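You operate a simulated robot arm through the tools that you are given. There is no shell and no other tool. Be economical: measure what you need, move in short steps, check, and stop when the job is done.

You run a simulated two-armed robot. Do the job below in one go: nothing can be reset, and whatever is moved stays where it is left.

Task
Wipe up the spill on the top of the blue-marked table with the blue cloth and put it back.

Only the result counts: the job must be done as asked and must still hold three seconds after the hand-in. Knocking over, shifting, dropping, spilling or breaking anything else fails it. Flat cloth is picked up by pressing the open fingertips on it (5 to 10 N) and closing them slowly along it; thin cloth reads only 2 to 8 mm in the jaws.

Robot
Two 7-joint arms with two-finger parallel grippers on one trunk, on a base that drives. Base frame: it is fixed to the floor where the robot stands at the start and does not move with it; the origin is under the middle of the robot, x ahead of it, y to its left, z up; the surface under the hand at the start is at about z = 0.765. Lengths are in m, angles in degrees, forces in N, time in s.
The left shoulder is at the start at [0.05, 0.187, 0.985], the right one opposite. With the tool pointing down near the work surface each hand reaches from about 0.1 to 0.66 m from the robot's upright axis, wherever it stands, measured 20 degrees to its own side. Payload 3.43 kg a hand.
Tool frame (each hand has its own): the origin (TCP) lies between the finger pads and is the grasp point; the fingertips stand 0.03 m ahead of it; z points along the fingers, y is the line along which they close. The gripper opens to 0.094 m. The fingers are 0.028 m wide and 0.01 m thick; the gripper's body (0.05 by 0.096 m) begins 0.055 m behind the TCP.
Orientation is that of the tool frame in the base frame, as a unit quaternion [x, y, z, w]. With the fingers straight down and closing along the base's y, the tool's x points along the base's -x, its y along +y and its z along -z.

Tools
- The arms move only by the tool play_rows. It takes "left_steps", "right_steps" or both (then of equal length, played together; a hand with none holds still); each is text: rows parted by semicolons, each of 7 numbers parted by spaces: the shift along the base's x, y, z in cm, then the turn, a rotation vector about the base's x, y, z in degrees, then the closure in counts, from 0 (fully open) to 255 (shut). In form: dx dy dz ax ay az hand; .... A call has 1 to 20 rows; each row shifts and turns the commanded pose from where the row before left it. Rows are played at 5 a second. More than 0.05 m and 8.6 degrees between two rows, or a gripper value outside its range, and nothing of the call is played. Where a pose cannot be reached the arm comes as near as it can. A force on the tool above 40 N (or 10 N above the force at the start of the call, whichever is more), or a blocked arm, ends the call early, and 0.2 s more pass. Each finger travels about 0.153 m/s and halts on what it meets, pressing with about 44 N; the grip force reading is that of the motor and also rises with nothing between the fingers. The clock runs only during rows and for 0.2 s after the last one: add rows that do not move to give the fingers time. It gives the time, the measured TCP pose, the force on the tool (base axes), the opening and the grip force at its end, in the units of the frame above (readings bear some noise), with the torque about the TCP (base axes, N m) and any sound that the robot's microphone picked up.
- Cameras (640 x 400 px; columns grow to the right, rows downward): "scene" is now at [0.1591, -0.0221, 1.1701]; the picture's right is [-0.19, -0.98, 0.00], its down [-0.49, 0.10, -0.87] and it looks along [0.85, -0.17, -0.50] (base axes); focal length 249 px, centre (320, 200). "left" rides on the left gripper at [0.076, -0.014, -0.102] in its tool frame; the picture's right is [0.18, 0.98, 0.00], its down [-0.75, 0.14, -0.64] and it looks along [-0.63, 0.12, 0.77] (tool axes); focal length 243 px, centre (320, 200). "right" rides on the right gripper at [0.076, 0.014, -0.103] in its tool frame; the picture's right is [-0.18, 0.98, 0.00], its down [-0.75, -0.14, -0.64] and it looks along [-0.63, -0.12, 0.77] (tool axes); focal length 243 px, centre (320, 200). There is no depth. A picture from a camera that has moved, and an enlarged one, comes with that camera's place and axes in the base frame and with its lens. The place of the scene camera against the robot may be out by one fixed shift of up to 0.025 m in any direction.
- grab_frame(camera): a new picture of that camera. No time passes.
- lift_body(by): slides the trunk up (or, below 0, down) by that many m; the arms and the scene camera ride with it, the base frame stays. It gives what a move gives, with no picture.
- roll_base(legs): drives the robot by 1 to 6 legs, each [ahead, left, turn to the left] in m, m and degrees, along the robot's own axes; the way and the turn of a leg run together, so that a leg with both is an arc; at most 1.5 m and 180 degrees a leg. The arms and the cameras ride along, it lands a little off, and it stops where it bumps. It gives what a move gives.
- turn_head(pan, tilt): turns the head with the scene camera to pan (to the left, within 80 degrees either way) and tilt (down, from -29 to 69), counted from straight ahead of the robot. It gives what a move gives.
- enlarge(camera, box): a new picture of the part [left, top, right, bottom] of that camera's present view, enlarged. No time passes.
- sign_off(): hands the job in; it is judged then, once.

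Go step by step. Nothing tells you exact positions but the pictures and the camera data: compare them with the known pose of the tool, close in by small moves and look again before you grip or let go. The budget is 120 turns and 92 pictures, counting those below and the enlarged ones. Unless the task says otherwise, let go and move clear before handing in, and close with one line.

The tools are called by a JSON object that holds its "method" and its "body". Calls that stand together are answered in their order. play_rows: Moves the arms, as the interface text tells. Its arguments: {"type":"object","properties":{"left_steps":{"type":"string"},"right_steps":{"type":"string"}},"required":[]} The other tools are called the same way: lift_body (by) slides the trunk up or down; roll_base (legs) drives the base; turn_head (pan, tilt) turns the head that bears the scene camera; grab_frame (camera) takes a picture; enlarge (camera, box) takes an enlarged picture of a part of a camera's view; sign_off () hands the job in.

At the start:

```text
t: 0.0
left_tool_pos: [0.4964, 0.204, 1.054]
left_tcp_rot: [0.0, 1.0, 0.0, 0.0]
left_ft_force: [0.0, -0.5, 0.8]
left_wrist_torque: [0.01, 0.01, 0.02]
left_opening: 0.0942
left_grasp_force: 0.0
right_tool_pos: [0.4809, -0.3164, 0.9637]
right_tcp_rot: [0.0, 1.0, 0.0, 0.001]
right_ft_force: [-0.1, -0.7, 0.1]
right_wrist_torque: [0.01, -0.06, -0.02]
right_opening: 0.0939
right_grasp_force: 0.0
trunk travel left (down, up): [-0.2, 0.232]
robot x, y, heading: [-0.0007, -0.0015, -0.0]
head pan, tilt: [-11.2, 29.7]
```

scene: 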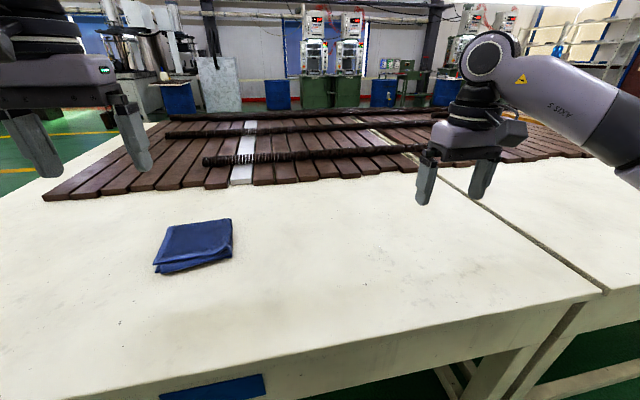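
right: 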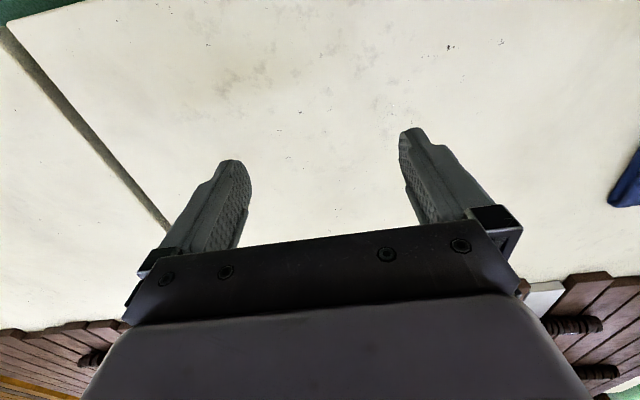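
left: 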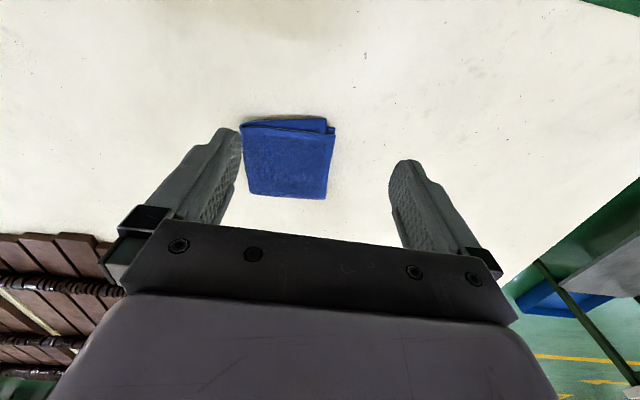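

I see a folded blue cloth on the table ahead at about (0.67, 0.18), and a blue mark on that table's front edge. I can't see a clear spill yet, so I'll look closer.

{"method": "enlarge", "body": {"camera": "scene", "box": [100, 180, 420, 380]}}

{"method": "enlarge", "body": {"camera": "right", "box": [100, 0, 540, 275]}}

{"method": "turn_head", "body": {"pan": 0, "tilt": 55}}

{"method": "grab_frame", "body": {"camera": "scene"}}

```text
2.00 times, centred on (260, 280) of scene
camera zoom: at [0.1591, -0.0221, 1.1701], right [-0.19, -0.98, 0.0], down [-0.49, 0.1, -0.87], along [0.85, -0.17, -0.5], focal length 499 px, centre (440, 40)
```

zoom: 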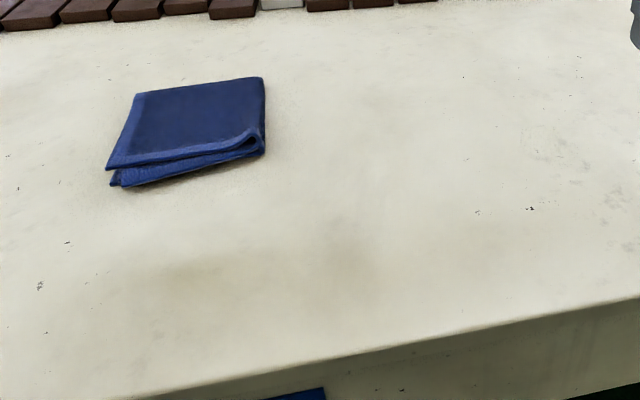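

```text
1.45 times, centred on (320, 138) of right
camera zoom: at [0.4046, -0.3005, 1.0658], right [0.18, 0.98, 0.0], down [0.75, -0.14, 0.64], along [0.63, -0.12, -0.77], focal length 353 px, centre (320, 291)
```

zoom: 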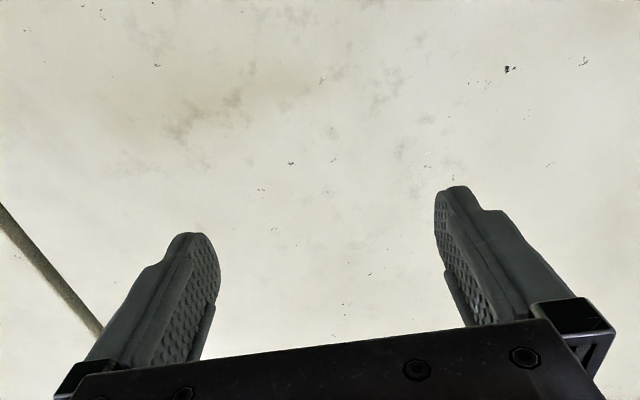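

```text
t: 0.9
left_tool_pos: [0.496, 0.2026, 1.0534]
left_tcp_rot: [0.0, 1.0, 0.0, 0.0]
left_ft_force: [-0.4, 0.8, -0.2]
left_wrist_torque: [0.02, 0.0, -0.03]
left_opening: 0.0937
left_grasp_force: 0.1
right_tool_pos: [0.4799, -0.3144, 0.9638]
right_tcp_rot: [-0.001, 1.0, 0.0, 0.0]
right_ft_force: [0.0, -0.3, 0.4]
right_wrist_torque: [-0.02, -0.01, 0.03]
right_opening: 0.0938
right_grasp_force: 0.0
trunk travel left (down, up): [-0.2, 0.232]
robot x, y, heading: [-0.0055, -0.0004, 0.2]
head pan, tilt: [0.0, 55.0]
```

```text
86 pictures are left
camera scene: at [0.1424, -0.0045, 1.1336], right [0.0, -1.0, 0.0], down [-0.82, 0.0, -0.57], along [0.57, 0.0, -0.82], focal length 249 px, centre (320, 200)
```

scene: 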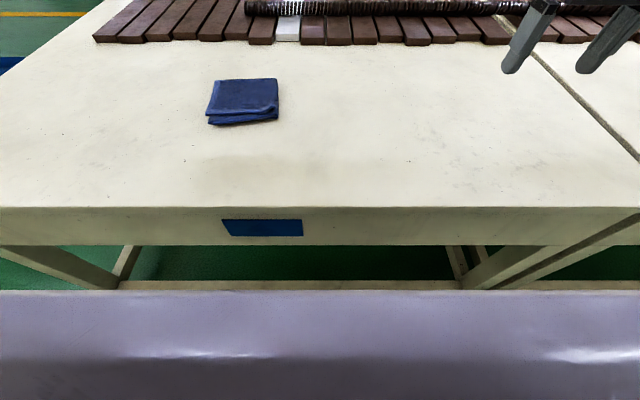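

The front table carries a blue mark, but no spill stands out on it yet. I'll look around before deciding.

{"method": "turn_head", "body": {"pan": 70, "tilt": 30}}

{"method": "grab_frame", "body": {"camera": "scene"}}

{"method": "turn_head", "body": {"pan": -70, "tilt": 30}}

{"method": "grab_frame", "body": {"camera": "scene"}}

{"method": "turn_head", "body": {"pan": 0, "tilt": 25}}

{"method": "grab_frame", "body": {"camera": "scene"}}

```text
t: 2.3
left_tool_pos: [0.4978, 0.2043, 1.052]
left_tcp_rot: [0.0, 1.0, 0.0, 0.001]
left_ft_force: [0.3, 0.2, 0.0]
left_wrist_torque: [0.01, -0.01, -0.01]
left_opening: 0.0938
left_grasp_force: 0.1
right_tool_pos: [0.4791, -0.3155, 0.9639]
right_tcp_rot: [0.0, 1.0, 0.0, 0.0]
right_ft_force: [0.2, -0.2, 0.6]
right_wrist_torque: [0.04, 0.01, 0.02]
right_opening: 0.094
right_grasp_force: 0.0
trunk travel left (down, up): [-0.2, 0.232]
robot x, y, heading: [-0.0013, -0.0016, -0.1]
head pan, tilt: [70.0, 30.0]
```

```text
85 pictures are left
camera scene: at [0.1013, 0.0805, 1.1696], right [0.94, -0.34, 0.0], down [-0.17, -0.47, -0.87], along [0.3, 0.81, -0.5], focal length 249 px, centre (320, 200)
```

scene: 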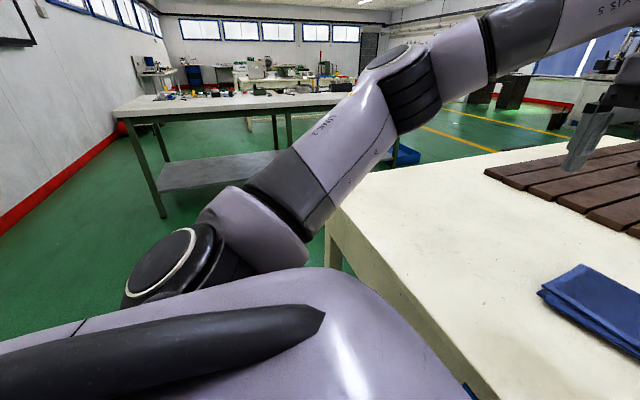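

```text
t: 4.5
left_tool_pos: [0.4984, 0.2035, 1.053]
left_tcp_rot: [0.0, 1.0, 0.001, 0.0]
left_ft_force: [0.0, 0.8, 0.1]
left_wrist_torque: [-0.01, 0.01, -0.01]
left_opening: 0.0941
left_grasp_force: 0.0
right_tool_pos: [0.4794, -0.3151, 0.9628]
right_tcp_rot: [0.0, 1.0, 0.0, 0.0]
right_ft_force: [-0.1, 0.6, -0.9]
right_wrist_torque: [0.02, -0.04, -0.04]
right_opening: 0.0939
right_grasp_force: 0.0
trunk travel left (down, up): [-0.2, 0.232]
robot x, y, heading: [-0.0007, -0.0011, -0.1]
head pan, tilt: [-70.0, 30.0]
```

```text
84 pictures are left
camera scene: at [0.1013, -0.0895, 1.1696], right [-0.94, -0.34, 0.0], down [-0.17, 0.47, -0.87], along [0.3, -0.81, -0.5], focal length 249 px, centre (320, 200)
```

scene: 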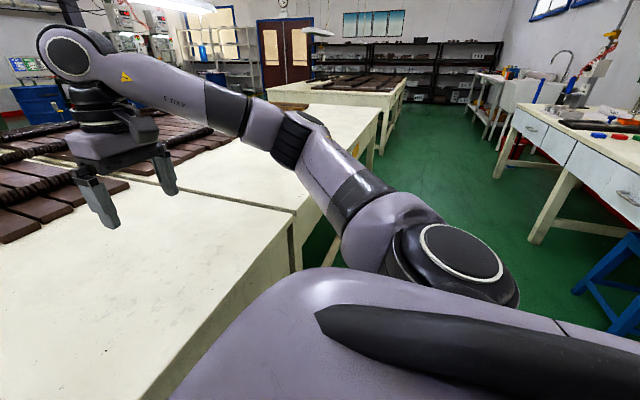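

```text
t: 5.9
left_tool_pos: [0.4969, 0.2031, 1.053]
left_tcp_rot: [-0.001, 1.0, 0.0, 0.0]
left_ft_force: [0.9, 0.0, 0.8]
left_wrist_torque: [0.0, 0.0, 0.01]
left_opening: 0.0938
left_grasp_force: 0.1
right_tool_pos: [0.4804, -0.3155, 0.9631]
right_tcp_rot: [-0.001, 1.0, 0.0, -0.001]
right_ft_force: [0.6, -1.0, 0.0]
right_wrist_torque: [0.0, -0.02, 0.01]
right_opening: 0.0939
right_grasp_force: 0.0
trunk travel left (down, up): [-0.2, 0.232]
robot x, y, heading: [-0.0029, 0.0014, -0.3]
head pan, tilt: [0.0, 25.0]
```

```text
83 pictures are left
camera scene: at [0.1624, -0.0046, 1.1776], right [0.0, -1.0, 0.0], down [-0.42, 0.0, -0.91], along [0.91, 0.0, -0.42], focal length 249 px, centre (320, 200)
```

scene: 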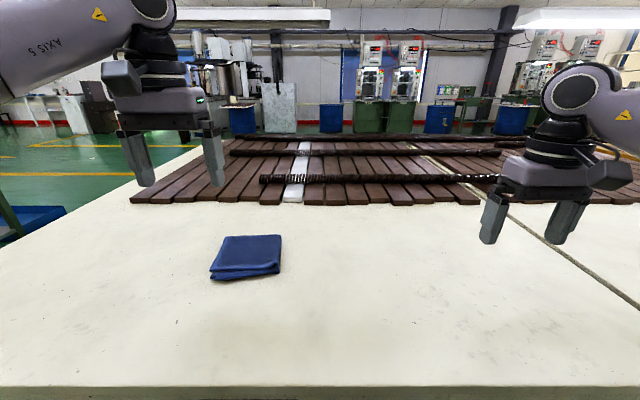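

No spill is obvious from here. I'll enlarge the tabletop before looking behind the robot.

{"method": "enlarge", "body": {"camera": "scene", "box": [0, 190, 320, 390]}}

{"method": "enlarge", "body": {"camera": "scene", "box": [270, 190, 590, 390]}}

```text
2.00 times, centred on (160, 290) of scene
camera zoom: at [0.1624, -0.0046, 1.1776], right [0.0, -1.0, 0.0], down [-0.42, 0.0, -0.91], along [0.91, 0.0, -0.42], focal length 499 px, centre (640, 20)
```

zoom: 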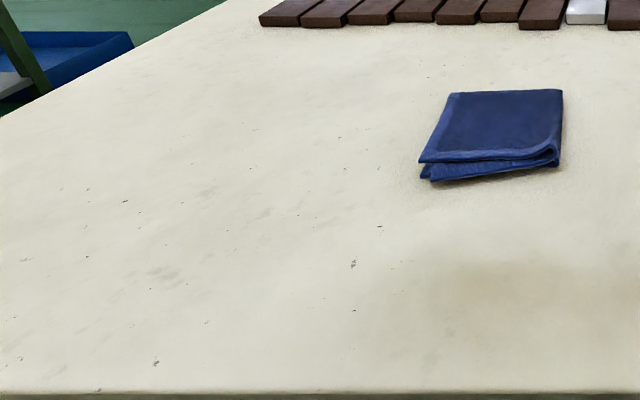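

```text
2.00 times, centred on (430, 290) of scene
camera zoom: at [0.1624, -0.0046, 1.1776], right [0.0, -1.0, 0.0], down [-0.42, 0.0, -0.91], along [0.91, 0.0, -0.42], focal length 499 px, centre (100, 20)
```

zoom: 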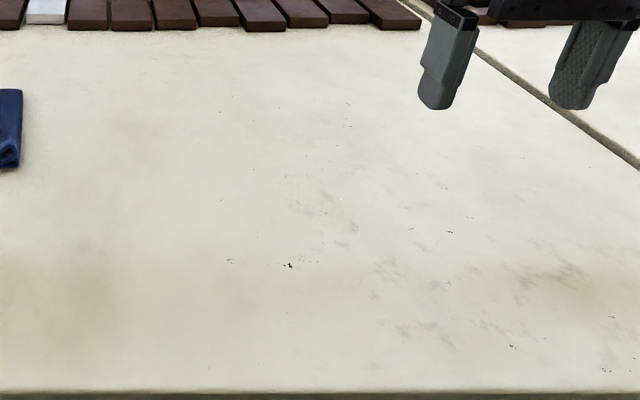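

The marks here look like table texture, so the spill may be on another table. I'll turn in place to see behind me.

{"method": "roll_base", "body": {"legs": [[0, 0, 60]]}}

{"method": "turn_head", "body": {"pan": 20, "tilt": 25}}

{"method": "grab_frame", "body": {"camera": "scene"}}

{"method": "turn_head", "body": {"pan": 80, "tilt": 25}}

{"method": "grab_frame", "body": {"camera": "scene"}}

```text
t: 9.0
left_tool_pos: [0.0684, 0.5327, 1.0534]
left_tcp_rot: [-0.504, 0.864, 0.0, 0.0]
left_ft_force: [0.0, 0.1, 0.6]
left_wrist_torque: [0.0, -0.01, 0.01]
left_opening: 0.0941
left_grasp_force: 0.1
right_tool_pos: [0.51, 0.2625, 0.9629]
right_tcp_rot: [-0.503, 0.864, 0.001, 0.0]
right_ft_force: [-0.5, -0.2, -0.6]
right_wrist_torque: [0.02, -0.01, -0.02]
right_opening: 0.0936
right_grasp_force: 0.0
trunk travel left (down, up): [-0.2, 0.232]
robot x, y, heading: [0.001, 0.0005, 60.3]
head pan, tilt: [0.0, 25.0]
```

```text
t: 9.8
left_tool_pos: [0.0681, 0.5337, 1.0525]
left_tcp_rot: [-0.504, 0.864, 0.001, 0.001]
left_ft_force: [0.0, 0.0, 0.3]
left_wrist_torque: [-0.02, 0.02, -0.01]
left_opening: 0.0942
left_grasp_force: 0.0
right_tool_pos: [0.5119, 0.2616, 0.9635]
right_tcp_rot: [-0.504, 0.864, 0.0, 0.0]
right_ft_force: [1.1, 0.2, -0.3]
right_wrist_torque: [-0.01, 0.01, -0.01]
right_opening: 0.0941
right_grasp_force: 0.0
trunk travel left (down, up): [-0.2, 0.232]
robot x, y, heading: [-0.0018, 0.0025, 60.6]
head pan, tilt: [20.0, 25.0]
```

```text
80 pictures are left
camera scene: at [0.0559, 0.1372, 1.1776], right [0.99, -0.17, 0.0], down [-0.07, -0.42, -0.91], along [0.15, 0.89, -0.42], focal length 249 px, centre (320, 200)
```

scene: 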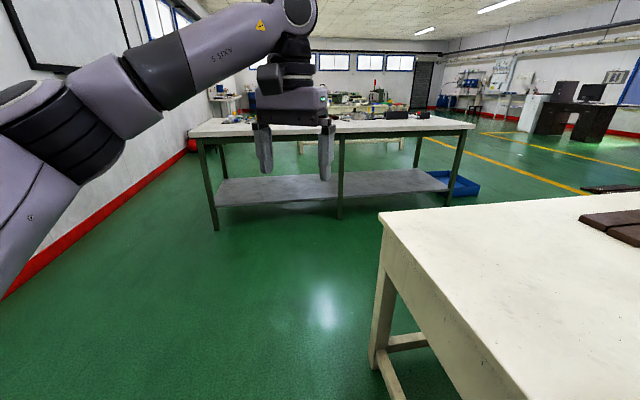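

```text
t: 11.1
left_tool_pos: [0.0685, 0.5332, 1.0547]
left_tcp_rot: [-0.503, 0.864, 0.0, -0.001]
left_ft_force: [-0.2, -0.6, -0.3]
left_wrist_torque: [-0.04, 0.01, 0.0]
left_opening: 0.0941
left_grasp_force: 0.1
right_tool_pos: [0.5104, 0.2632, 0.9645]
right_tcp_rot: [-0.503, 0.864, 0.0, 0.0]
right_ft_force: [-0.3, 0.3, -0.4]
right_wrist_torque: [0.02, 0.0, 0.02]
right_opening: 0.0939
right_grasp_force: 0.1
trunk travel left (down, up): [-0.2, 0.232]
robot x, y, heading: [0.0006, 0.0001, 60.5]
head pan, tilt: [80.0, 25.0]
```

```text
79 pictures are left
camera scene: at [-0.0304, 0.105, 1.1776], right [0.64, 0.77, 0.0], down [0.33, -0.27, -0.91], along [-0.7, 0.58, -0.42], focal length 249 px, centre (320, 200)
```

scene: 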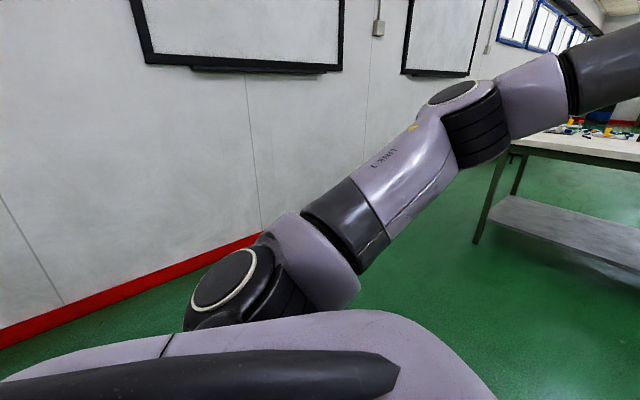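

Behind-left is only a wall. Next I'll turn to look right and behind-right.

{"method": "roll_base", "body": {"legs": [[0, 0, -60], [0, 0, -60]]}}

{"method": "turn_head", "body": {"pan": -20, "tilt": 20}}

{"method": "grab_frame", "body": {"camera": "scene"}}

{"method": "turn_head", "body": {"pan": -80, "tilt": 20}}

{"method": "grab_frame", "body": {"camera": "scene"}}

```text
t: 16.9
left_tool_pos: [0.4234, -0.3315, 1.0535]
left_tcp_rot: [0.502, 0.865, 0.0, 0.0]
left_ft_force: [0.2, -0.3, 0.4]
left_wrist_torque: [0.0, 0.0, -0.01]
left_opening: 0.0942
left_grasp_force: 0.0
right_tool_pos: [-0.0356, -0.5732, 0.9628]
right_tcp_rot: [0.502, 0.865, 0.0, 0.0]
right_ft_force: [0.4, 0.3, -0.9]
right_wrist_torque: [0.01, 0.03, 0.04]
right_opening: 0.0939
right_grasp_force: 0.0
trunk travel left (down, up): [-0.2, 0.232]
robot x, y, heading: [-0.0017, -0.0002, -60.3]
head pan, tilt: [80.0, 25.0]
```

```text
t: 18.6
left_tool_pos: [0.4221, -0.3317, 1.0526]
left_tcp_rot: [0.503, 0.864, 0.0, -0.001]
left_ft_force: [1.3, -0.6, 0.4]
left_wrist_torque: [0.01, 0.02, 0.02]
left_opening: 0.0939
left_grasp_force: 0.1
right_tool_pos: [-0.0351, -0.5736, 0.963]
right_tcp_rot: [0.502, 0.865, 0.001, 0.0]
right_ft_force: [0.2, 1.0, 0.0]
right_wrist_torque: [-0.04, 0.02, 0.0]
right_opening: 0.0941
right_grasp_force: 0.0
trunk travel left (down, up): [-0.2, 0.232]
robot x, y, heading: [-0.0002, 0.0006, -60.2]
head pan, tilt: [-20.0, 20.0]
```

```text
78 pictures are left
camera scene: at [0.0565, -0.147, 1.1857], right [-0.99, -0.17, 0.0], down [-0.06, 0.34, -0.94], along [0.16, -0.93, -0.34], focal length 249 px, centre (320, 200)
```

scene: 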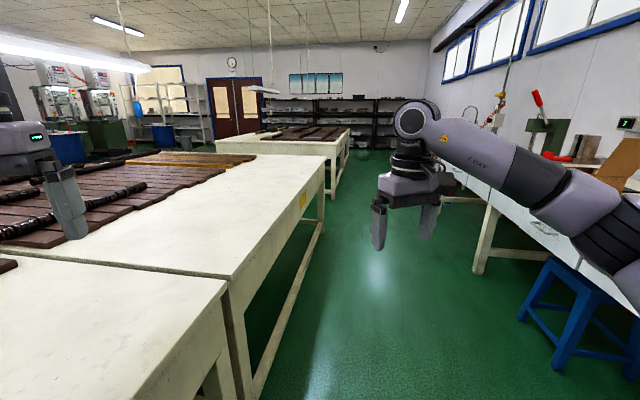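

```text
t: 19.9
left_tool_pos: [0.422, -0.3312, 1.0526]
left_tcp_rot: [0.502, 0.865, 0.0, 0.0]
left_ft_force: [-0.5, 0.4, -0.8]
left_wrist_torque: [0.02, -0.02, 0.02]
left_opening: 0.0942
left_grasp_force: 0.1
right_tool_pos: [-0.0354, -0.5723, 0.9634]
right_tcp_rot: [0.502, 0.865, 0.001, 0.0]
right_ft_force: [0.1, 0.6, -0.4]
right_wrist_torque: [-0.02, -0.02, 0.03]
right_opening: 0.0941
right_grasp_force: 0.1
trunk travel left (down, up): [-0.2, 0.232]
robot x, y, heading: [-0.0002, -0.0004, -60.6]
head pan, tilt: [-80.0, 20.0]
```

```text
77 pictures are left
camera scene: at [-0.0308, -0.1148, 1.1857], right [-0.64, 0.77, 0.0], down [0.26, 0.22, -0.94], along [-0.72, -0.6, -0.34], focal length 249 px, centre (320, 200)
```

scene: 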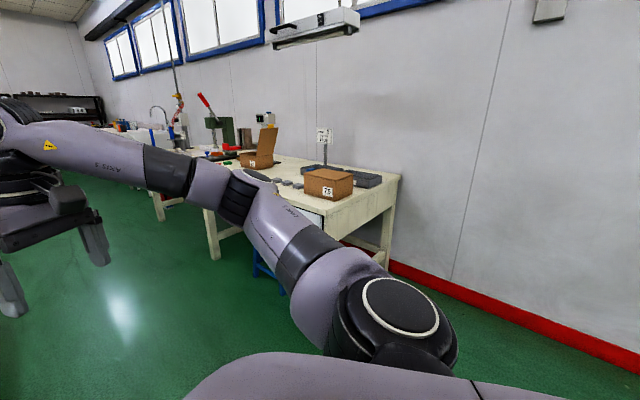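

The table to the right has a yellow mark, so the blue-marked one is the table in front. The spill must be a faint patch on it, so I'll turn back and check with the hand camera.

{"method": "roll_base", "body": {"legs": [[0, 0, 60]]}}

{"method": "turn_head", "body": {"pan": 0, "tilt": 45}}

{"method": "enlarge", "body": {"camera": "left", "box": [100, 0, 420, 200]}}

{"method": "enlarge", "body": {"camera": "scene", "box": [160, 100, 480, 300]}}

```text
t: 23.0
left_tool_pos: [0.5004, 0.1949, 1.0528]
left_tcp_rot: [0.007, 1.0, 0.0, 0.0]
left_ft_force: [0.7, 0.3, 0.2]
left_wrist_torque: [0.0, 0.01, -0.01]
left_opening: 0.094
left_grasp_force: 0.0
right_tool_pos: [0.4757, -0.3218, 0.9632]
right_tcp_rot: [0.007, 1.0, 0.001, -0.001]
right_ft_force: [-0.1, -1.1, -0.3]
right_wrist_torque: [0.02, -0.01, 0.01]
right_opening: 0.0942
right_grasp_force: 0.1
trunk travel left (down, up): [-0.2, 0.232]
robot x, y, heading: [0.0032, -0.0034, -0.9]
head pan, tilt: [-80.0, 20.0]
```

```text
t: 24.5
left_tool_pos: [0.4998, 0.1967, 1.0528]
left_tcp_rot: [0.007, 1.0, 0.0, 0.0]
left_ft_force: [0.2, 0.6, 0.7]
left_wrist_torque: [0.02, 0.0, -0.02]
left_opening: 0.0941
left_grasp_force: 0.1
right_tool_pos: [0.4758, -0.3221, 0.9619]
right_tcp_rot: [0.007, 1.0, 0.0, 0.0]
right_ft_force: [-0.2, 0.4, 0.1]
right_wrist_torque: [0.01, 0.01, 0.0]
right_opening: 0.094
right_grasp_force: 0.0
trunk travel left (down, up): [-0.2, 0.232]
robot x, y, heading: [-0.0031, 0.0032, -0.7]
head pan, tilt: [0.0, 45.0]
```

```text
2.00 times, centred on (260, 100) of left
camera zoom: at [0.4228, 0.1833, 1.1556], right [-0.17, 0.99, 0.0], down [0.76, 0.13, 0.64], along [0.63, 0.11, -0.77], focal length 485 px, centre (440, 400)
```

zoom: 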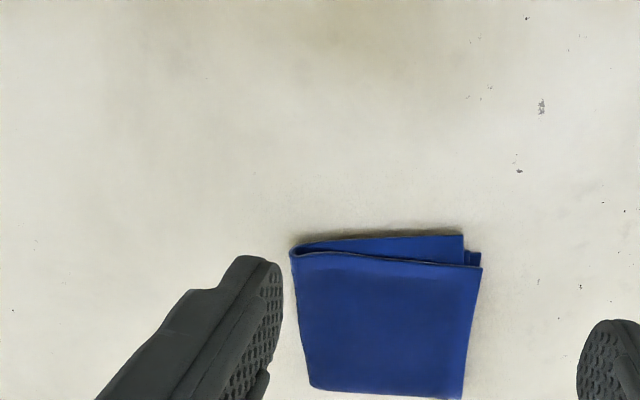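

```text
2.00 times, centred on (320, 200) of scene
camera zoom: at [0.1516, -0.0065, 1.147], right [-0.01, -1.0, 0.0], down [-0.71, 0.01, -0.71], along [0.71, -0.01, -0.71], focal length 499 px, centre (320, 200)
```

zoom: 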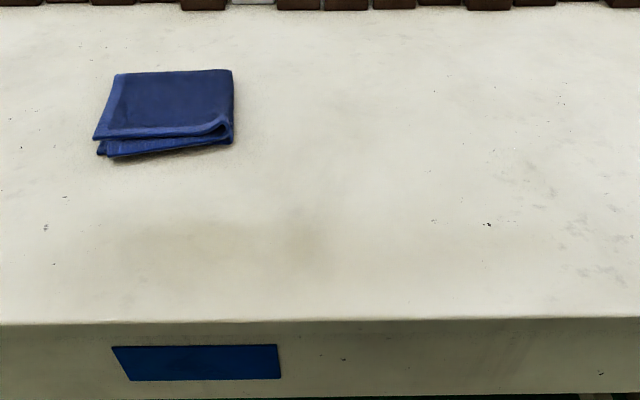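

There is a faint brownish haze near the front edge, around (0.47, 0.05). I'll move the left hand back so its camera looks straight at it.

{"method": "play_rows", "body": {"left_steps": "-5 -2 0 0 0 0 0; -5 -3 0 0 0 0 0; -4 -3 0 0 0 0 0; 0 0 0 0 0 0 0"}}

{"method": "grab_frame", "body": {"camera": "left"}}

{"method": "enlarge", "body": {"camera": "left", "box": [160, 0, 480, 200]}}

```text
refused: row 1 steps farther than a row can; nothing moved
```

```text
74 pictures are left
camera left: at [0.4228, 0.1833, 1.1556], right [-0.17, 0.99, 0.0], down [0.76, 0.13, 0.64], along [0.63, 0.11, -0.77], focal length 243 px, centre (320, 200)
```

left: 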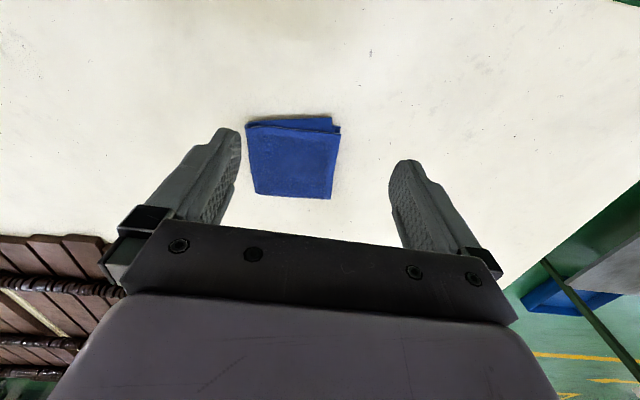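

```text
2.00 times, centred on (320, 100) of left
camera zoom: at [0.4228, 0.1833, 1.1556], right [-0.17, 0.99, 0.0], down [0.76, 0.13, 0.64], along [0.63, 0.11, -0.77], focal length 485 px, centre (320, 400)
```

zoom: 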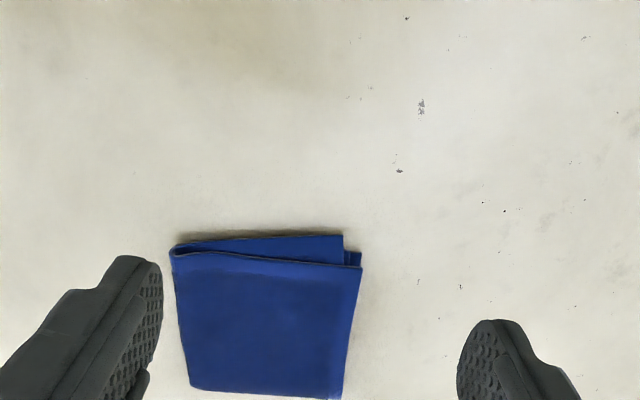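

{"method": "play_rows", "body": {"left_steps": "-4 -2.5 0 0 0 0 0; -4 -2.5 0 0 0 0 0; -4 -2.5 0 0 0 0 0; -2 -2 0 0 0 0 0; 0 0 0 0 0 0 0"}}

{"method": "grab_frame", "body": {"camera": "left"}}

{"method": "enlarge", "body": {"camera": "left", "box": [160, 0, 480, 200]}}

```text
t: 25.7
left_tool_pos: [0.3599, 0.1013, 1.0541]
left_tcp_rot: [0.007, 1.0, 0.0, 0.0]
left_ft_force: [-0.2, 0.2, 0.2]
left_wrist_torque: [0.01, -0.01, 0.0]
left_opening: 0.0939
left_grasp_force: 0.1
right_tool_pos: [0.4752, -0.3211, 0.9628]
right_tcp_rot: [0.008, 1.0, 0.0, -0.001]
right_ft_force: [-0.4, -0.7, -1.0]
right_wrist_torque: [0.0, 0.0, 0.02]
right_opening: 0.0938
right_grasp_force: 0.1
trunk travel left (down, up): [-0.2, 0.232]
robot x, y, heading: [-0.0007, -0.0006, -0.6]
head pan, tilt: [0.0, 45.0]
```

```text
72 pictures are left
camera left: at [0.2818, 0.0886, 1.1559], right [-0.17, 0.99, 0.0], down [0.76, 0.13, 0.64], along [0.63, 0.11, -0.77], focal length 243 px, centre (320, 200)
```

left: 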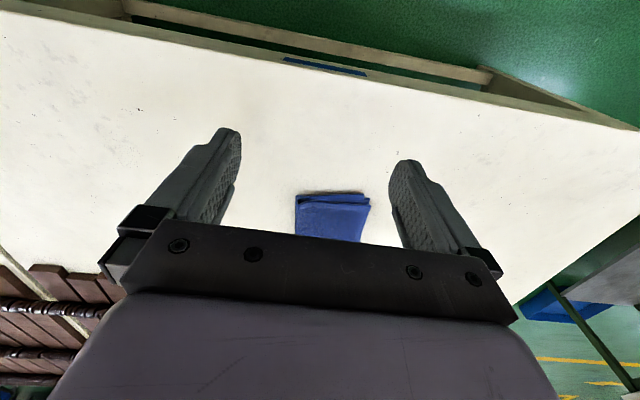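

```text
2.00 times, centred on (320, 100) of left
camera zoom: at [0.2818, 0.0886, 1.1559], right [-0.17, 0.99, 0.0], down [0.76, 0.13, 0.64], along [0.63, 0.11, -0.77], focal length 485 px, centre (320, 400)
```

zoom: 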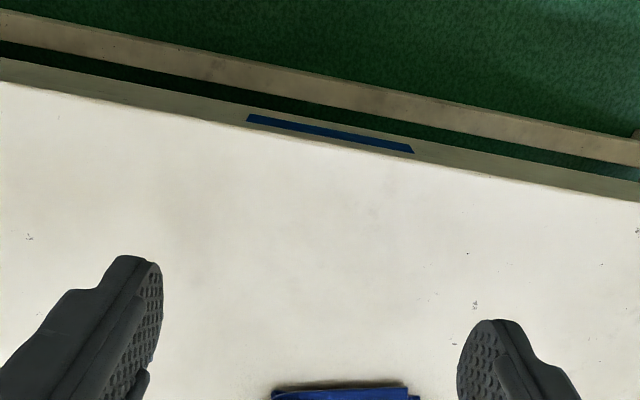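

The haze vanishes up close, so it isn't a spill. I'll raise the trunk and check the far part of the table and the sides.

{"method": "lift_body", "body": {"by": 0.22}}

{"method": "turn_head", "body": {"pan": 0, "tilt": 25}}

{"method": "grab_frame", "body": {"camera": "scene"}}

{"method": "enlarge", "body": {"camera": "scene", "box": [140, 80, 460, 280]}}

{"method": "turn_head", "body": {"pan": 60, "tilt": 25}}

{"method": "grab_frame", "body": {"camera": "scene"}}

{"method": "turn_head", "body": {"pan": -60, "tilt": 25}}

{"method": "grab_frame", "body": {"camera": "scene"}}

```text
t: 28.0
left_tool_pos: [0.36, 0.1029, 1.2743]
left_tcp_rot: [0.006, 1.0, 0.0, 0.0]
left_ft_force: [0.1, 0.5, -0.5]
left_wrist_torque: [0.01, -0.05, 0.0]
left_opening: 0.094
left_grasp_force: 0.1
right_tool_pos: [0.4752, -0.3212, 1.1836]
right_tcp_rot: [0.007, 1.0, 0.0, 0.0]
right_ft_force: [-0.3, 0.2, -0.3]
right_wrist_torque: [-0.01, -0.04, -0.02]
right_opening: 0.0937
right_grasp_force: 0.1
trunk travel left (down, up): [-0.42, 0.012]
robot x, y, heading: [0.0037, -0.0018, -1.0]
head pan, tilt: [0.0, 45.0]
```

```text
t: 28.9
left_tool_pos: [0.3605, 0.1016, 1.2735]
left_tcp_rot: [0.008, 1.0, 0.0, 0.001]
left_ft_force: [-0.5, -0.4, -0.2]
left_wrist_torque: [0.0, 0.0, -0.01]
left_opening: 0.094
left_grasp_force: 0.1
right_tool_pos: [0.4756, -0.3211, 1.1832]
right_tcp_rot: [0.007, 1.0, 0.0, 0.0]
right_ft_force: [0.2, -0.4, 0.6]
right_wrist_torque: [0.01, -0.02, -0.03]
right_opening: 0.094
right_grasp_force: 0.0
trunk travel left (down, up): [-0.42, 0.012]
robot x, y, heading: [0.0003, 0.0052, -0.7]
head pan, tilt: [0.0, 25.0]
```

```text
70 pictures are left
camera scene: at [0.1624, -0.0066, 1.3975], right [-0.01, -1.0, 0.0], down [-0.42, 0.01, -0.91], along [0.91, -0.01, -0.42], focal length 249 px, centre (320, 200)
```

scene: 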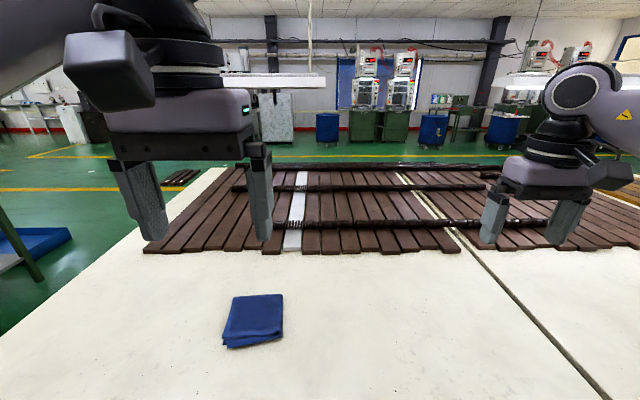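

```text
2.00 times, centred on (300, 180) of scene
camera zoom: at [0.1624, -0.0066, 1.3975], right [-0.01, -1.0, 0.0], down [-0.42, 0.01, -0.91], along [0.91, -0.01, -0.42], focal length 499 px, centre (360, 240)
```

zoom: 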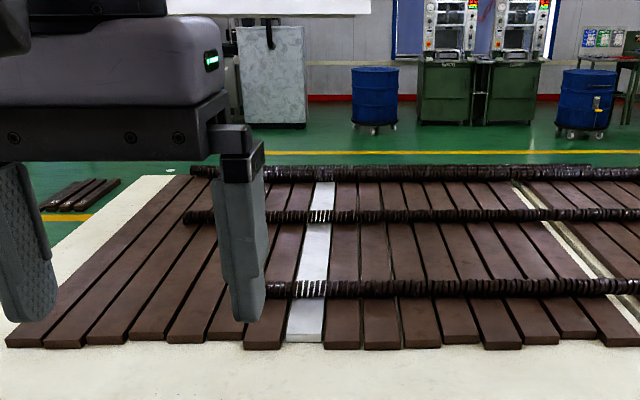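

```text
t: 30.1
left_tool_pos: [0.3591, 0.102, 1.2731]
left_tcp_rot: [0.006, 1.0, 0.0, 0.0]
left_ft_force: [-0.4, 0.6, -0.2]
left_wrist_torque: [-0.01, -0.03, 0.01]
left_opening: 0.0938
left_grasp_force: 0.0
right_tool_pos: [0.4753, -0.3225, 1.1836]
right_tcp_rot: [0.006, 1.0, 0.001, 0.0]
right_ft_force: [0.8, -0.5, 0.7]
right_wrist_torque: [-0.01, 0.01, -0.04]
right_opening: 0.0938
right_grasp_force: 0.0
trunk travel left (down, up): [-0.42, 0.012]
robot x, y, heading: [0.0016, 0.0021, -0.6]
head pan, tilt: [60.0, 25.0]
```

```text
68 pictures are left
camera scene: at [0.1175, 0.0738, 1.3976], right [0.86, -0.51, 0.0], down [-0.22, -0.36, -0.91], along [0.46, 0.78, -0.42], focal length 249 px, centre (320, 200)
```

scene: 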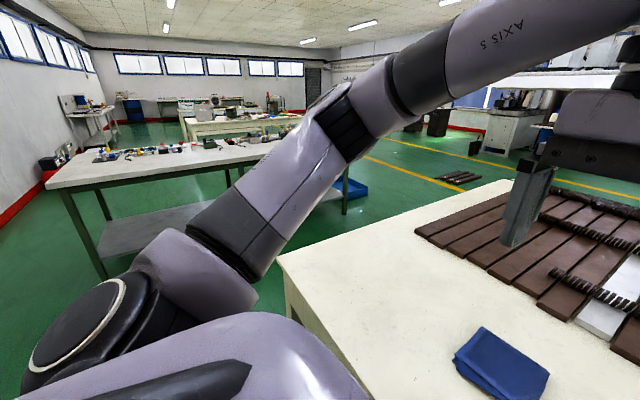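

```text
t: 32.1
left_tool_pos: [0.3606, 0.1007, 1.2731]
left_tcp_rot: [0.007, 1.0, 0.0, 0.0]
left_ft_force: [-0.1, 0.7, 0.1]
left_wrist_torque: [-0.01, 0.04, -0.02]
left_opening: 0.0942
left_grasp_force: 0.1
right_tool_pos: [0.4753, -0.3219, 1.1823]
right_tcp_rot: [0.007, 1.0, 0.0, 0.0]
right_ft_force: [-1.0, 0.2, 0.0]
right_wrist_torque: [0.01, 0.02, -0.02]
right_opening: 0.094
right_grasp_force: 0.1
trunk travel left (down, up): [-0.42, 0.012]
robot x, y, heading: [0.0007, -0.0001, -0.8]
head pan, tilt: [-60.0, 25.0]
```

```text
67 pictures are left
camera scene: at [0.1153, -0.0857, 1.3976], right [-0.87, -0.49, 0.0], down [-0.21, 0.37, -0.91], along [0.44, -0.79, -0.42], focal length 249 px, centre (320, 200)
```

scene: 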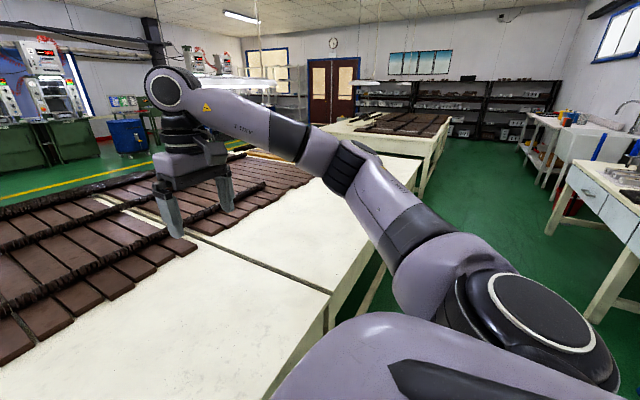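

Still nothing obvious. I'll move the left hand aside and inspect the tabletop from the raised head at a steep angle.

{"method": "play_rows", "body": {"left_steps": "0 4.5 0 0 0 0 0; 0 4.5 0 0 0 0 0; 0 4.5 0 0 0 0 0; 0 4.5 0 0 0 0 0; 0 4.5 0 0 0 0 0;0 0 0 0 0 0 0"}}

{"method": "turn_head", "body": {"pan": 0, "tilt": 50}}

{"method": "grab_frame", "body": {"camera": "scene"}}

{"method": "enlarge", "body": {"camera": "scene", "box": [180, 100, 400, 237]}}

{"method": "enlarge", "body": {"camera": "scene", "box": [0, 60, 280, 235]}}

{"method": "enlarge", "body": {"camera": "scene", "box": [360, 60, 640, 235]}}

```text
t: 33.5
left_tool_pos: [0.3608, 0.3265, 1.2734]
left_tcp_rot: [0.007, 1.0, 0.0, 0.0]
left_ft_force: [-0.2, 0.0, -0.3]
left_wrist_torque: [0.01, 0.01, 0.0]
left_opening: 0.0941
left_grasp_force: 0.0
right_tool_pos: [0.4758, -0.3228, 1.1838]
right_tcp_rot: [0.007, 1.0, 0.0, -0.001]
right_ft_force: [0.1, 0.4, 0.7]
right_wrist_torque: [0.06, 0.01, 0.0]
right_opening: 0.0941
right_grasp_force: 0.2
trunk travel left (down, up): [-0.42, 0.012]
robot x, y, heading: [-0.0012, 0.0016, -0.9]
head pan, tilt: [-60.0, 25.0]
```

```text
t: 34.9
left_tool_pos: [0.3586, 0.328, 1.274]
left_tcp_rot: [0.007, 1.0, 0.0, 0.0]
left_ft_force: [-0.3, -0.5, 0.1]
left_wrist_torque: [-0.01, 0.02, 0.01]
left_opening: 0.0941
left_grasp_force: 0.0
right_tool_pos: [0.4753, -0.3217, 1.1838]
right_tcp_rot: [0.006, 1.0, 0.001, 0.0]
right_ft_force: [0.2, 0.7, 0.3]
right_wrist_torque: [0.01, -0.01, -0.01]
right_opening: 0.0942
right_grasp_force: 0.1
trunk travel left (down, up): [-0.42, 0.012]
robot x, y, heading: [-0.0001, -0.0011, -0.9]
head pan, tilt: [0.0, 50.0]
```

```text
66 pictures are left
camera scene: at [0.1473, -0.0065, 1.3601], right [-0.01, -1.0, 0.0], down [-0.77, 0.01, -0.64], along [0.64, -0.01, -0.77], focal length 249 px, centre (320, 200)
```

scene: 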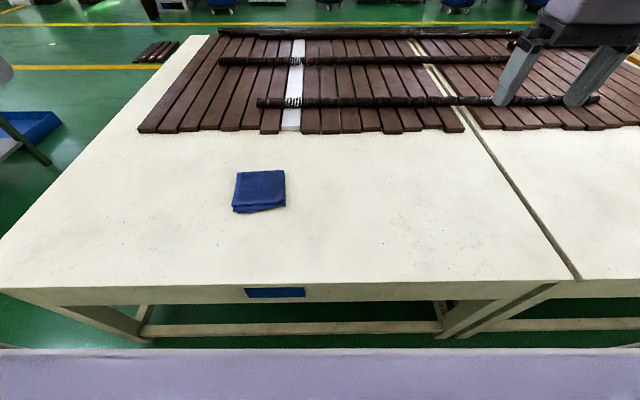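

```text
2.91 times, centred on (290, 168) of scene
camera zoom: at [0.1473, -0.0065, 1.3601], right [-0.01, -1.0, 0.0], down [-0.77, 0.01, -0.64], along [0.64, -0.01, -0.77], focal length 726 px, centre (407, 292)
```

zoom: 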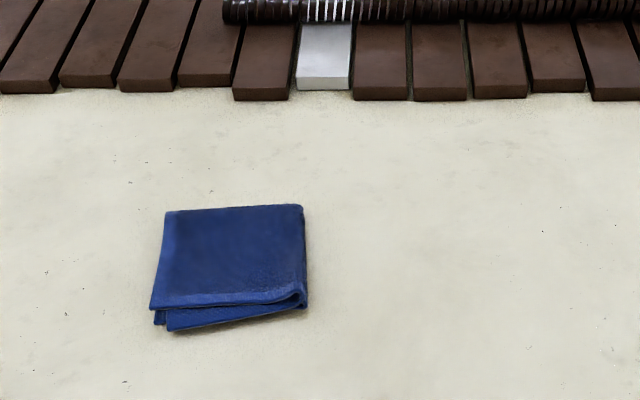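

```text
2.29 times, centred on (140, 148) of scene
camera zoom: at [0.1473, -0.0065, 1.3601], right [-0.01, -1.0, 0.0], down [-0.77, 0.01, -0.64], along [0.64, -0.01, -0.77], focal length 570 px, centre (731, 320)
```

zoom: 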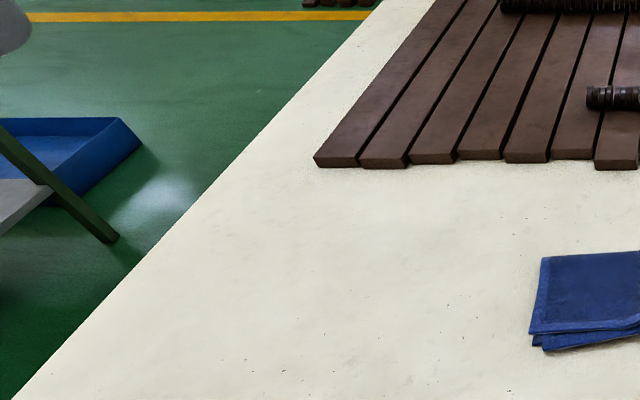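

```text
2.29 times, centred on (500, 148) of scene
camera zoom: at [0.1473, -0.0065, 1.3601], right [-0.01, -1.0, 0.0], down [-0.77, 0.01, -0.64], along [0.64, -0.01, -0.77], focal length 570 px, centre (-91, 320)
```

zoom: 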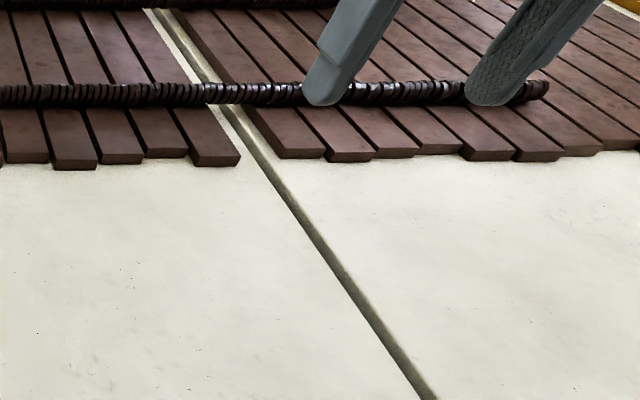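

The part around and behind the cloth is clean. I'll zoom on the front strip and on the neighbouring tables.

{"method": "enlarge", "body": {"camera": "scene", "box": [180, 195, 340, 295]}}

{"method": "enlarge", "body": {"camera": "scene", "box": [320, 195, 560, 295]}}

{"method": "enlarge", "body": {"camera": "scene", "box": [20, 200, 180, 300]}}

```text
4.00 times, centred on (260, 245) of scene
camera zoom: at [0.1473, -0.0065, 1.3601], right [-0.01, -1.0, 0.0], down [-0.77, 0.01, -0.64], along [0.64, -0.01, -0.77], focal length 998 px, centre (560, 20)
```

zoom: 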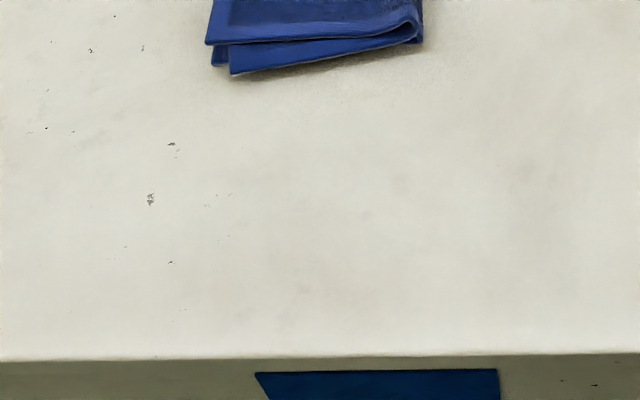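

```text
2.67 times, centred on (440, 245) of scene
camera zoom: at [0.1473, -0.0065, 1.3601], right [-0.01, -1.0, 0.0], down [-0.77, 0.01, -0.64], along [0.64, -0.01, -0.77], focal length 665 px, centre (0, 80)
```

zoom: 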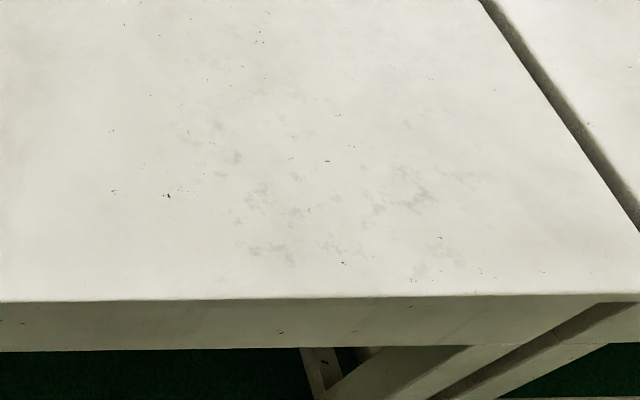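

```text
4.00 times, centred on (100, 250) of scene
camera zoom: at [0.1473, -0.0065, 1.3601], right [-0.01, -1.0, 0.0], down [-0.77, 0.01, -0.64], along [0.64, -0.01, -0.77], focal length 998 px, centre (1200, 0)
```

zoom: 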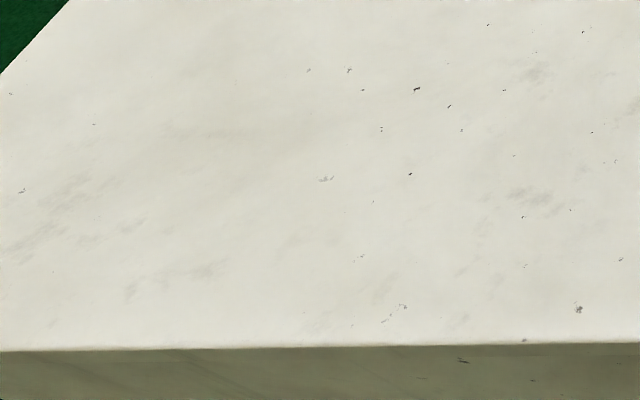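

The blue-marked table's top looks clean from here. I'll drive right to inspect the other stations.

{"method": "roll_base", "body": {"legs": [[-0.25, 0, 0], [0, -1.4, 0]]}}

{"method": "turn_head", "body": {"pan": 0, "tilt": 35}}

{"method": "grab_frame", "body": {"camera": "scene"}}

{"method": "turn_head", "body": {"pan": -75, "tilt": 25}}

{"method": "grab_frame", "body": {"camera": "scene"}}

```text
t: 48.7
left_tool_pos: [0.0906, -1.0749, 1.2735]
left_tcp_rot: [0.011, 1.0, 0.0, 0.0]
left_ft_force: [-1.3, 0.0, 0.9]
left_wrist_torque: [-0.02, -0.01, -0.03]
left_opening: 0.0942
left_grasp_force: 0.1
right_tool_pos: [0.201, -1.7239, 1.1835]
right_tcp_rot: [0.01, 1.0, 0.0, -0.001]
right_ft_force: [-0.4, -0.5, -0.2]
right_wrist_torque: [-0.02, 0.01, -0.02]
right_opening: 0.094
right_grasp_force: 0.1
trunk travel left (down, up): [-0.42, 0.012]
robot x, y, heading: [-0.2728, -1.4, -1.2]
head pan, tilt: [0.0, 50.0]
```

```text
t: 49.5
left_tool_pos: [0.0897, -1.0743, 1.2731]
left_tcp_rot: [0.011, 1.0, 0.0, 0.0]
left_ft_force: [-0.2, 0.5, 0.3]
left_wrist_torque: [0.0, 0.0, -0.01]
left_opening: 0.0936
left_grasp_force: 0.1
right_tool_pos: [0.2022, -1.7237, 1.1842]
right_tcp_rot: [0.01, 1.0, 0.0, 0.0]
right_ft_force: [-0.8, 0.1, -0.3]
right_wrist_torque: [-0.02, -0.02, 0.02]
right_opening: 0.0941
right_grasp_force: 0.0
trunk travel left (down, up): [-0.42, 0.012]
robot x, y, heading: [-0.2743, -1.3992, -1.2]
head pan, tilt: [0.0, 35.0]
```

```text
59 pictures are left
camera scene: at [-0.114, -1.4064, 1.3818], right [-0.02, -1.0, 0.0], down [-0.57, 0.01, -0.82], along [0.82, -0.02, -0.57], focal length 249 px, centre (320, 200)
```

scene: 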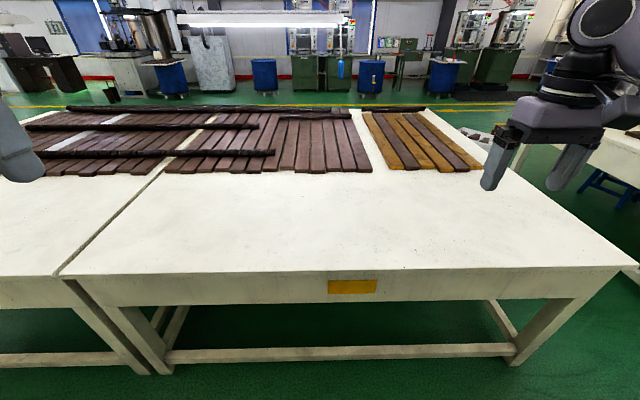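

```text
t: 51.0
left_tool_pos: [0.0913, -1.0749, 1.2732]
left_tcp_rot: [0.01, 1.0, 0.0, 0.0]
left_ft_force: [-0.3, 0.2, 0.3]
left_wrist_torque: [-0.04, -0.01, 0.01]
left_opening: 0.0943
left_grasp_force: 0.0
right_tool_pos: [0.2004, -1.7227, 1.1829]
right_tcp_rot: [0.011, 1.0, 0.0, 0.0]
right_ft_force: [0.8, 0.3, -0.6]
right_wrist_torque: [0.04, 0.0, 0.01]
right_opening: 0.0941
right_grasp_force: 0.0
trunk travel left (down, up): [-0.42, 0.012]
robot x, y, heading: [-0.2754, -1.3968, -1.1]
head pan, tilt: [-75.0, 25.0]
```

```text
58 pictures are left
camera scene: at [-0.18, -1.494, 1.3976], right [-0.97, -0.24, 0.0], down [-0.1, 0.41, -0.91], along [0.22, -0.88, -0.42], focal length 249 px, centre (320, 200)
```

scene: 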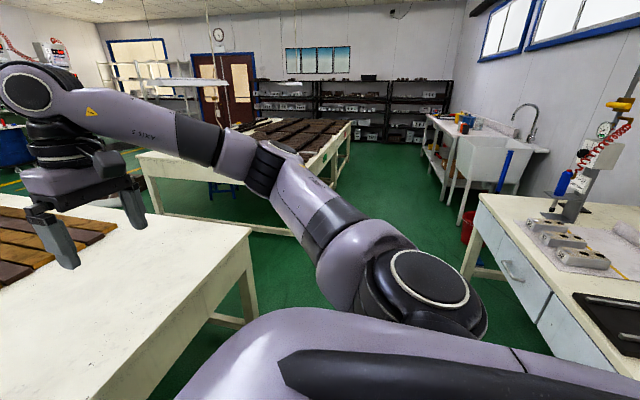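

The table here is marked yellow and also clean. The faint brown blotches near (0.48, 0.0–0.2) stay fixed across views, so I'll check whether this table's texture shows the same thing.

{"method": "turn_head", "body": {"pan": 0, "tilt": 35}}

{"method": "enlarge", "body": {"camera": "scene", "box": [80, 160, 360, 335]}}

{"method": "enlarge", "body": {"camera": "scene", "box": [330, 160, 610, 335]}}

{"method": "turn_head", "body": {"pan": 60, "tilt": 25}}

{"method": "grab_frame", "body": {"camera": "scene"}}

```text
t: 52.4
left_tool_pos: [0.0903, -1.0752, 1.2738]
left_tcp_rot: [0.011, 1.0, 0.0, 0.0]
left_ft_force: [-0.1, 0.8, 0.5]
left_wrist_torque: [-0.02, 0.0, 0.0]
left_opening: 0.0939
left_grasp_force: 0.0
right_tool_pos: [0.2003, -1.724, 1.1834]
right_tcp_rot: [0.011, 1.0, 0.0, 0.001]
right_ft_force: [0.7, -0.9, -0.2]
right_wrist_torque: [-0.02, 0.01, 0.0]
right_opening: 0.0943
right_grasp_force: 0.1
trunk travel left (down, up): [-0.42, 0.012]
robot x, y, heading: [-0.2732, -1.3964, -1.2]
head pan, tilt: [0.0, 35.0]
```

```text
2.29 times, centred on (220, 248) of scene
camera zoom: at [-0.114, -1.4065, 1.3818], right [-0.02, -1.0, 0.0], down [-0.57, 0.01, -0.82], along [0.82, -0.02, -0.57], focal length 570 px, centre (549, 91)
```

zoom: 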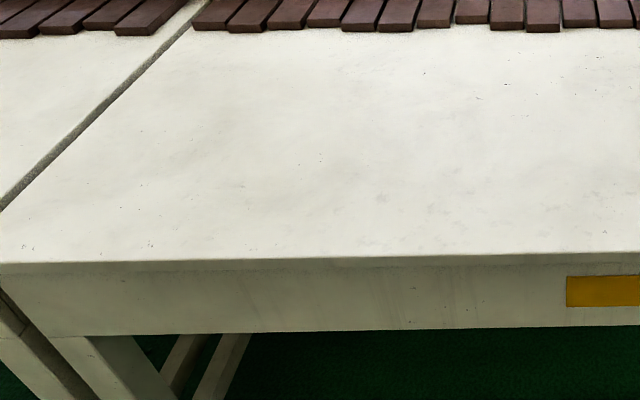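

```text
2.29 times, centred on (470, 248) of scene
camera zoom: at [-0.114, -1.4065, 1.3818], right [-0.02, -1.0, 0.0], down [-0.57, 0.01, -0.82], along [0.82, -0.02, -0.57], focal length 570 px, centre (-23, 91)
```

zoom: 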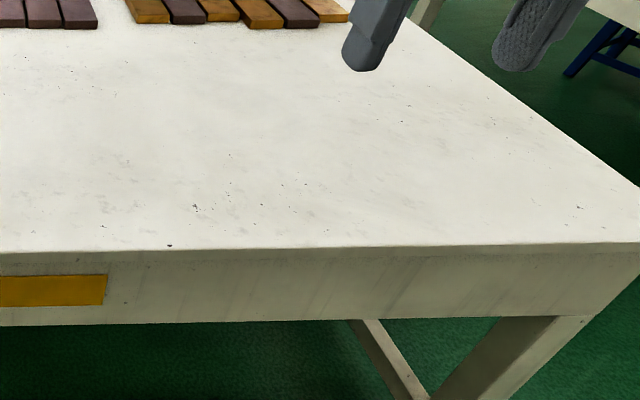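

```text
t: 53.7
left_tool_pos: [0.0896, -1.0752, 1.2736]
left_tcp_rot: [0.01, 1.0, 0.0, -0.001]
left_ft_force: [0.1, -0.2, 0.7]
left_wrist_torque: [0.0, 0.0, -0.01]
left_opening: 0.0942
left_grasp_force: 0.1
right_tool_pos: [0.2, -1.7242, 1.1831]
right_tcp_rot: [0.011, 1.0, 0.0, 0.0]
right_ft_force: [0.0, -1.0, -0.8]
right_wrist_torque: [-0.01, -0.01, -0.03]
right_opening: 0.0938
right_grasp_force: 0.1
trunk travel left (down, up): [-0.42, 0.012]
robot x, y, heading: [-0.2713, -1.4, -1.2]
head pan, tilt: [60.0, 25.0]
```

```text
55 pictures are left
camera scene: at [-0.1543, -1.3258, 1.3976], right [0.85, -0.52, 0.0], down [-0.22, -0.36, -0.91], along [0.47, 0.77, -0.42], focal length 249 px, centre (320, 200)
```

scene: 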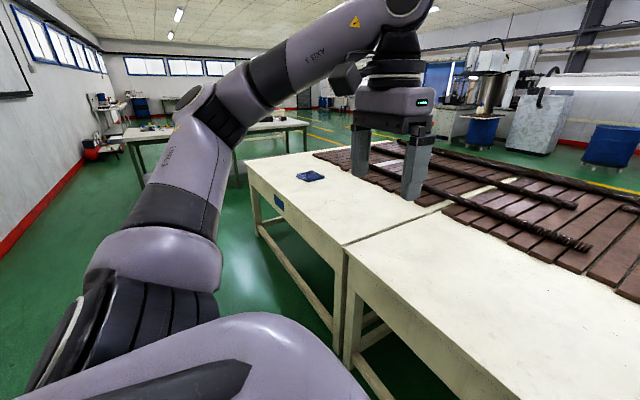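

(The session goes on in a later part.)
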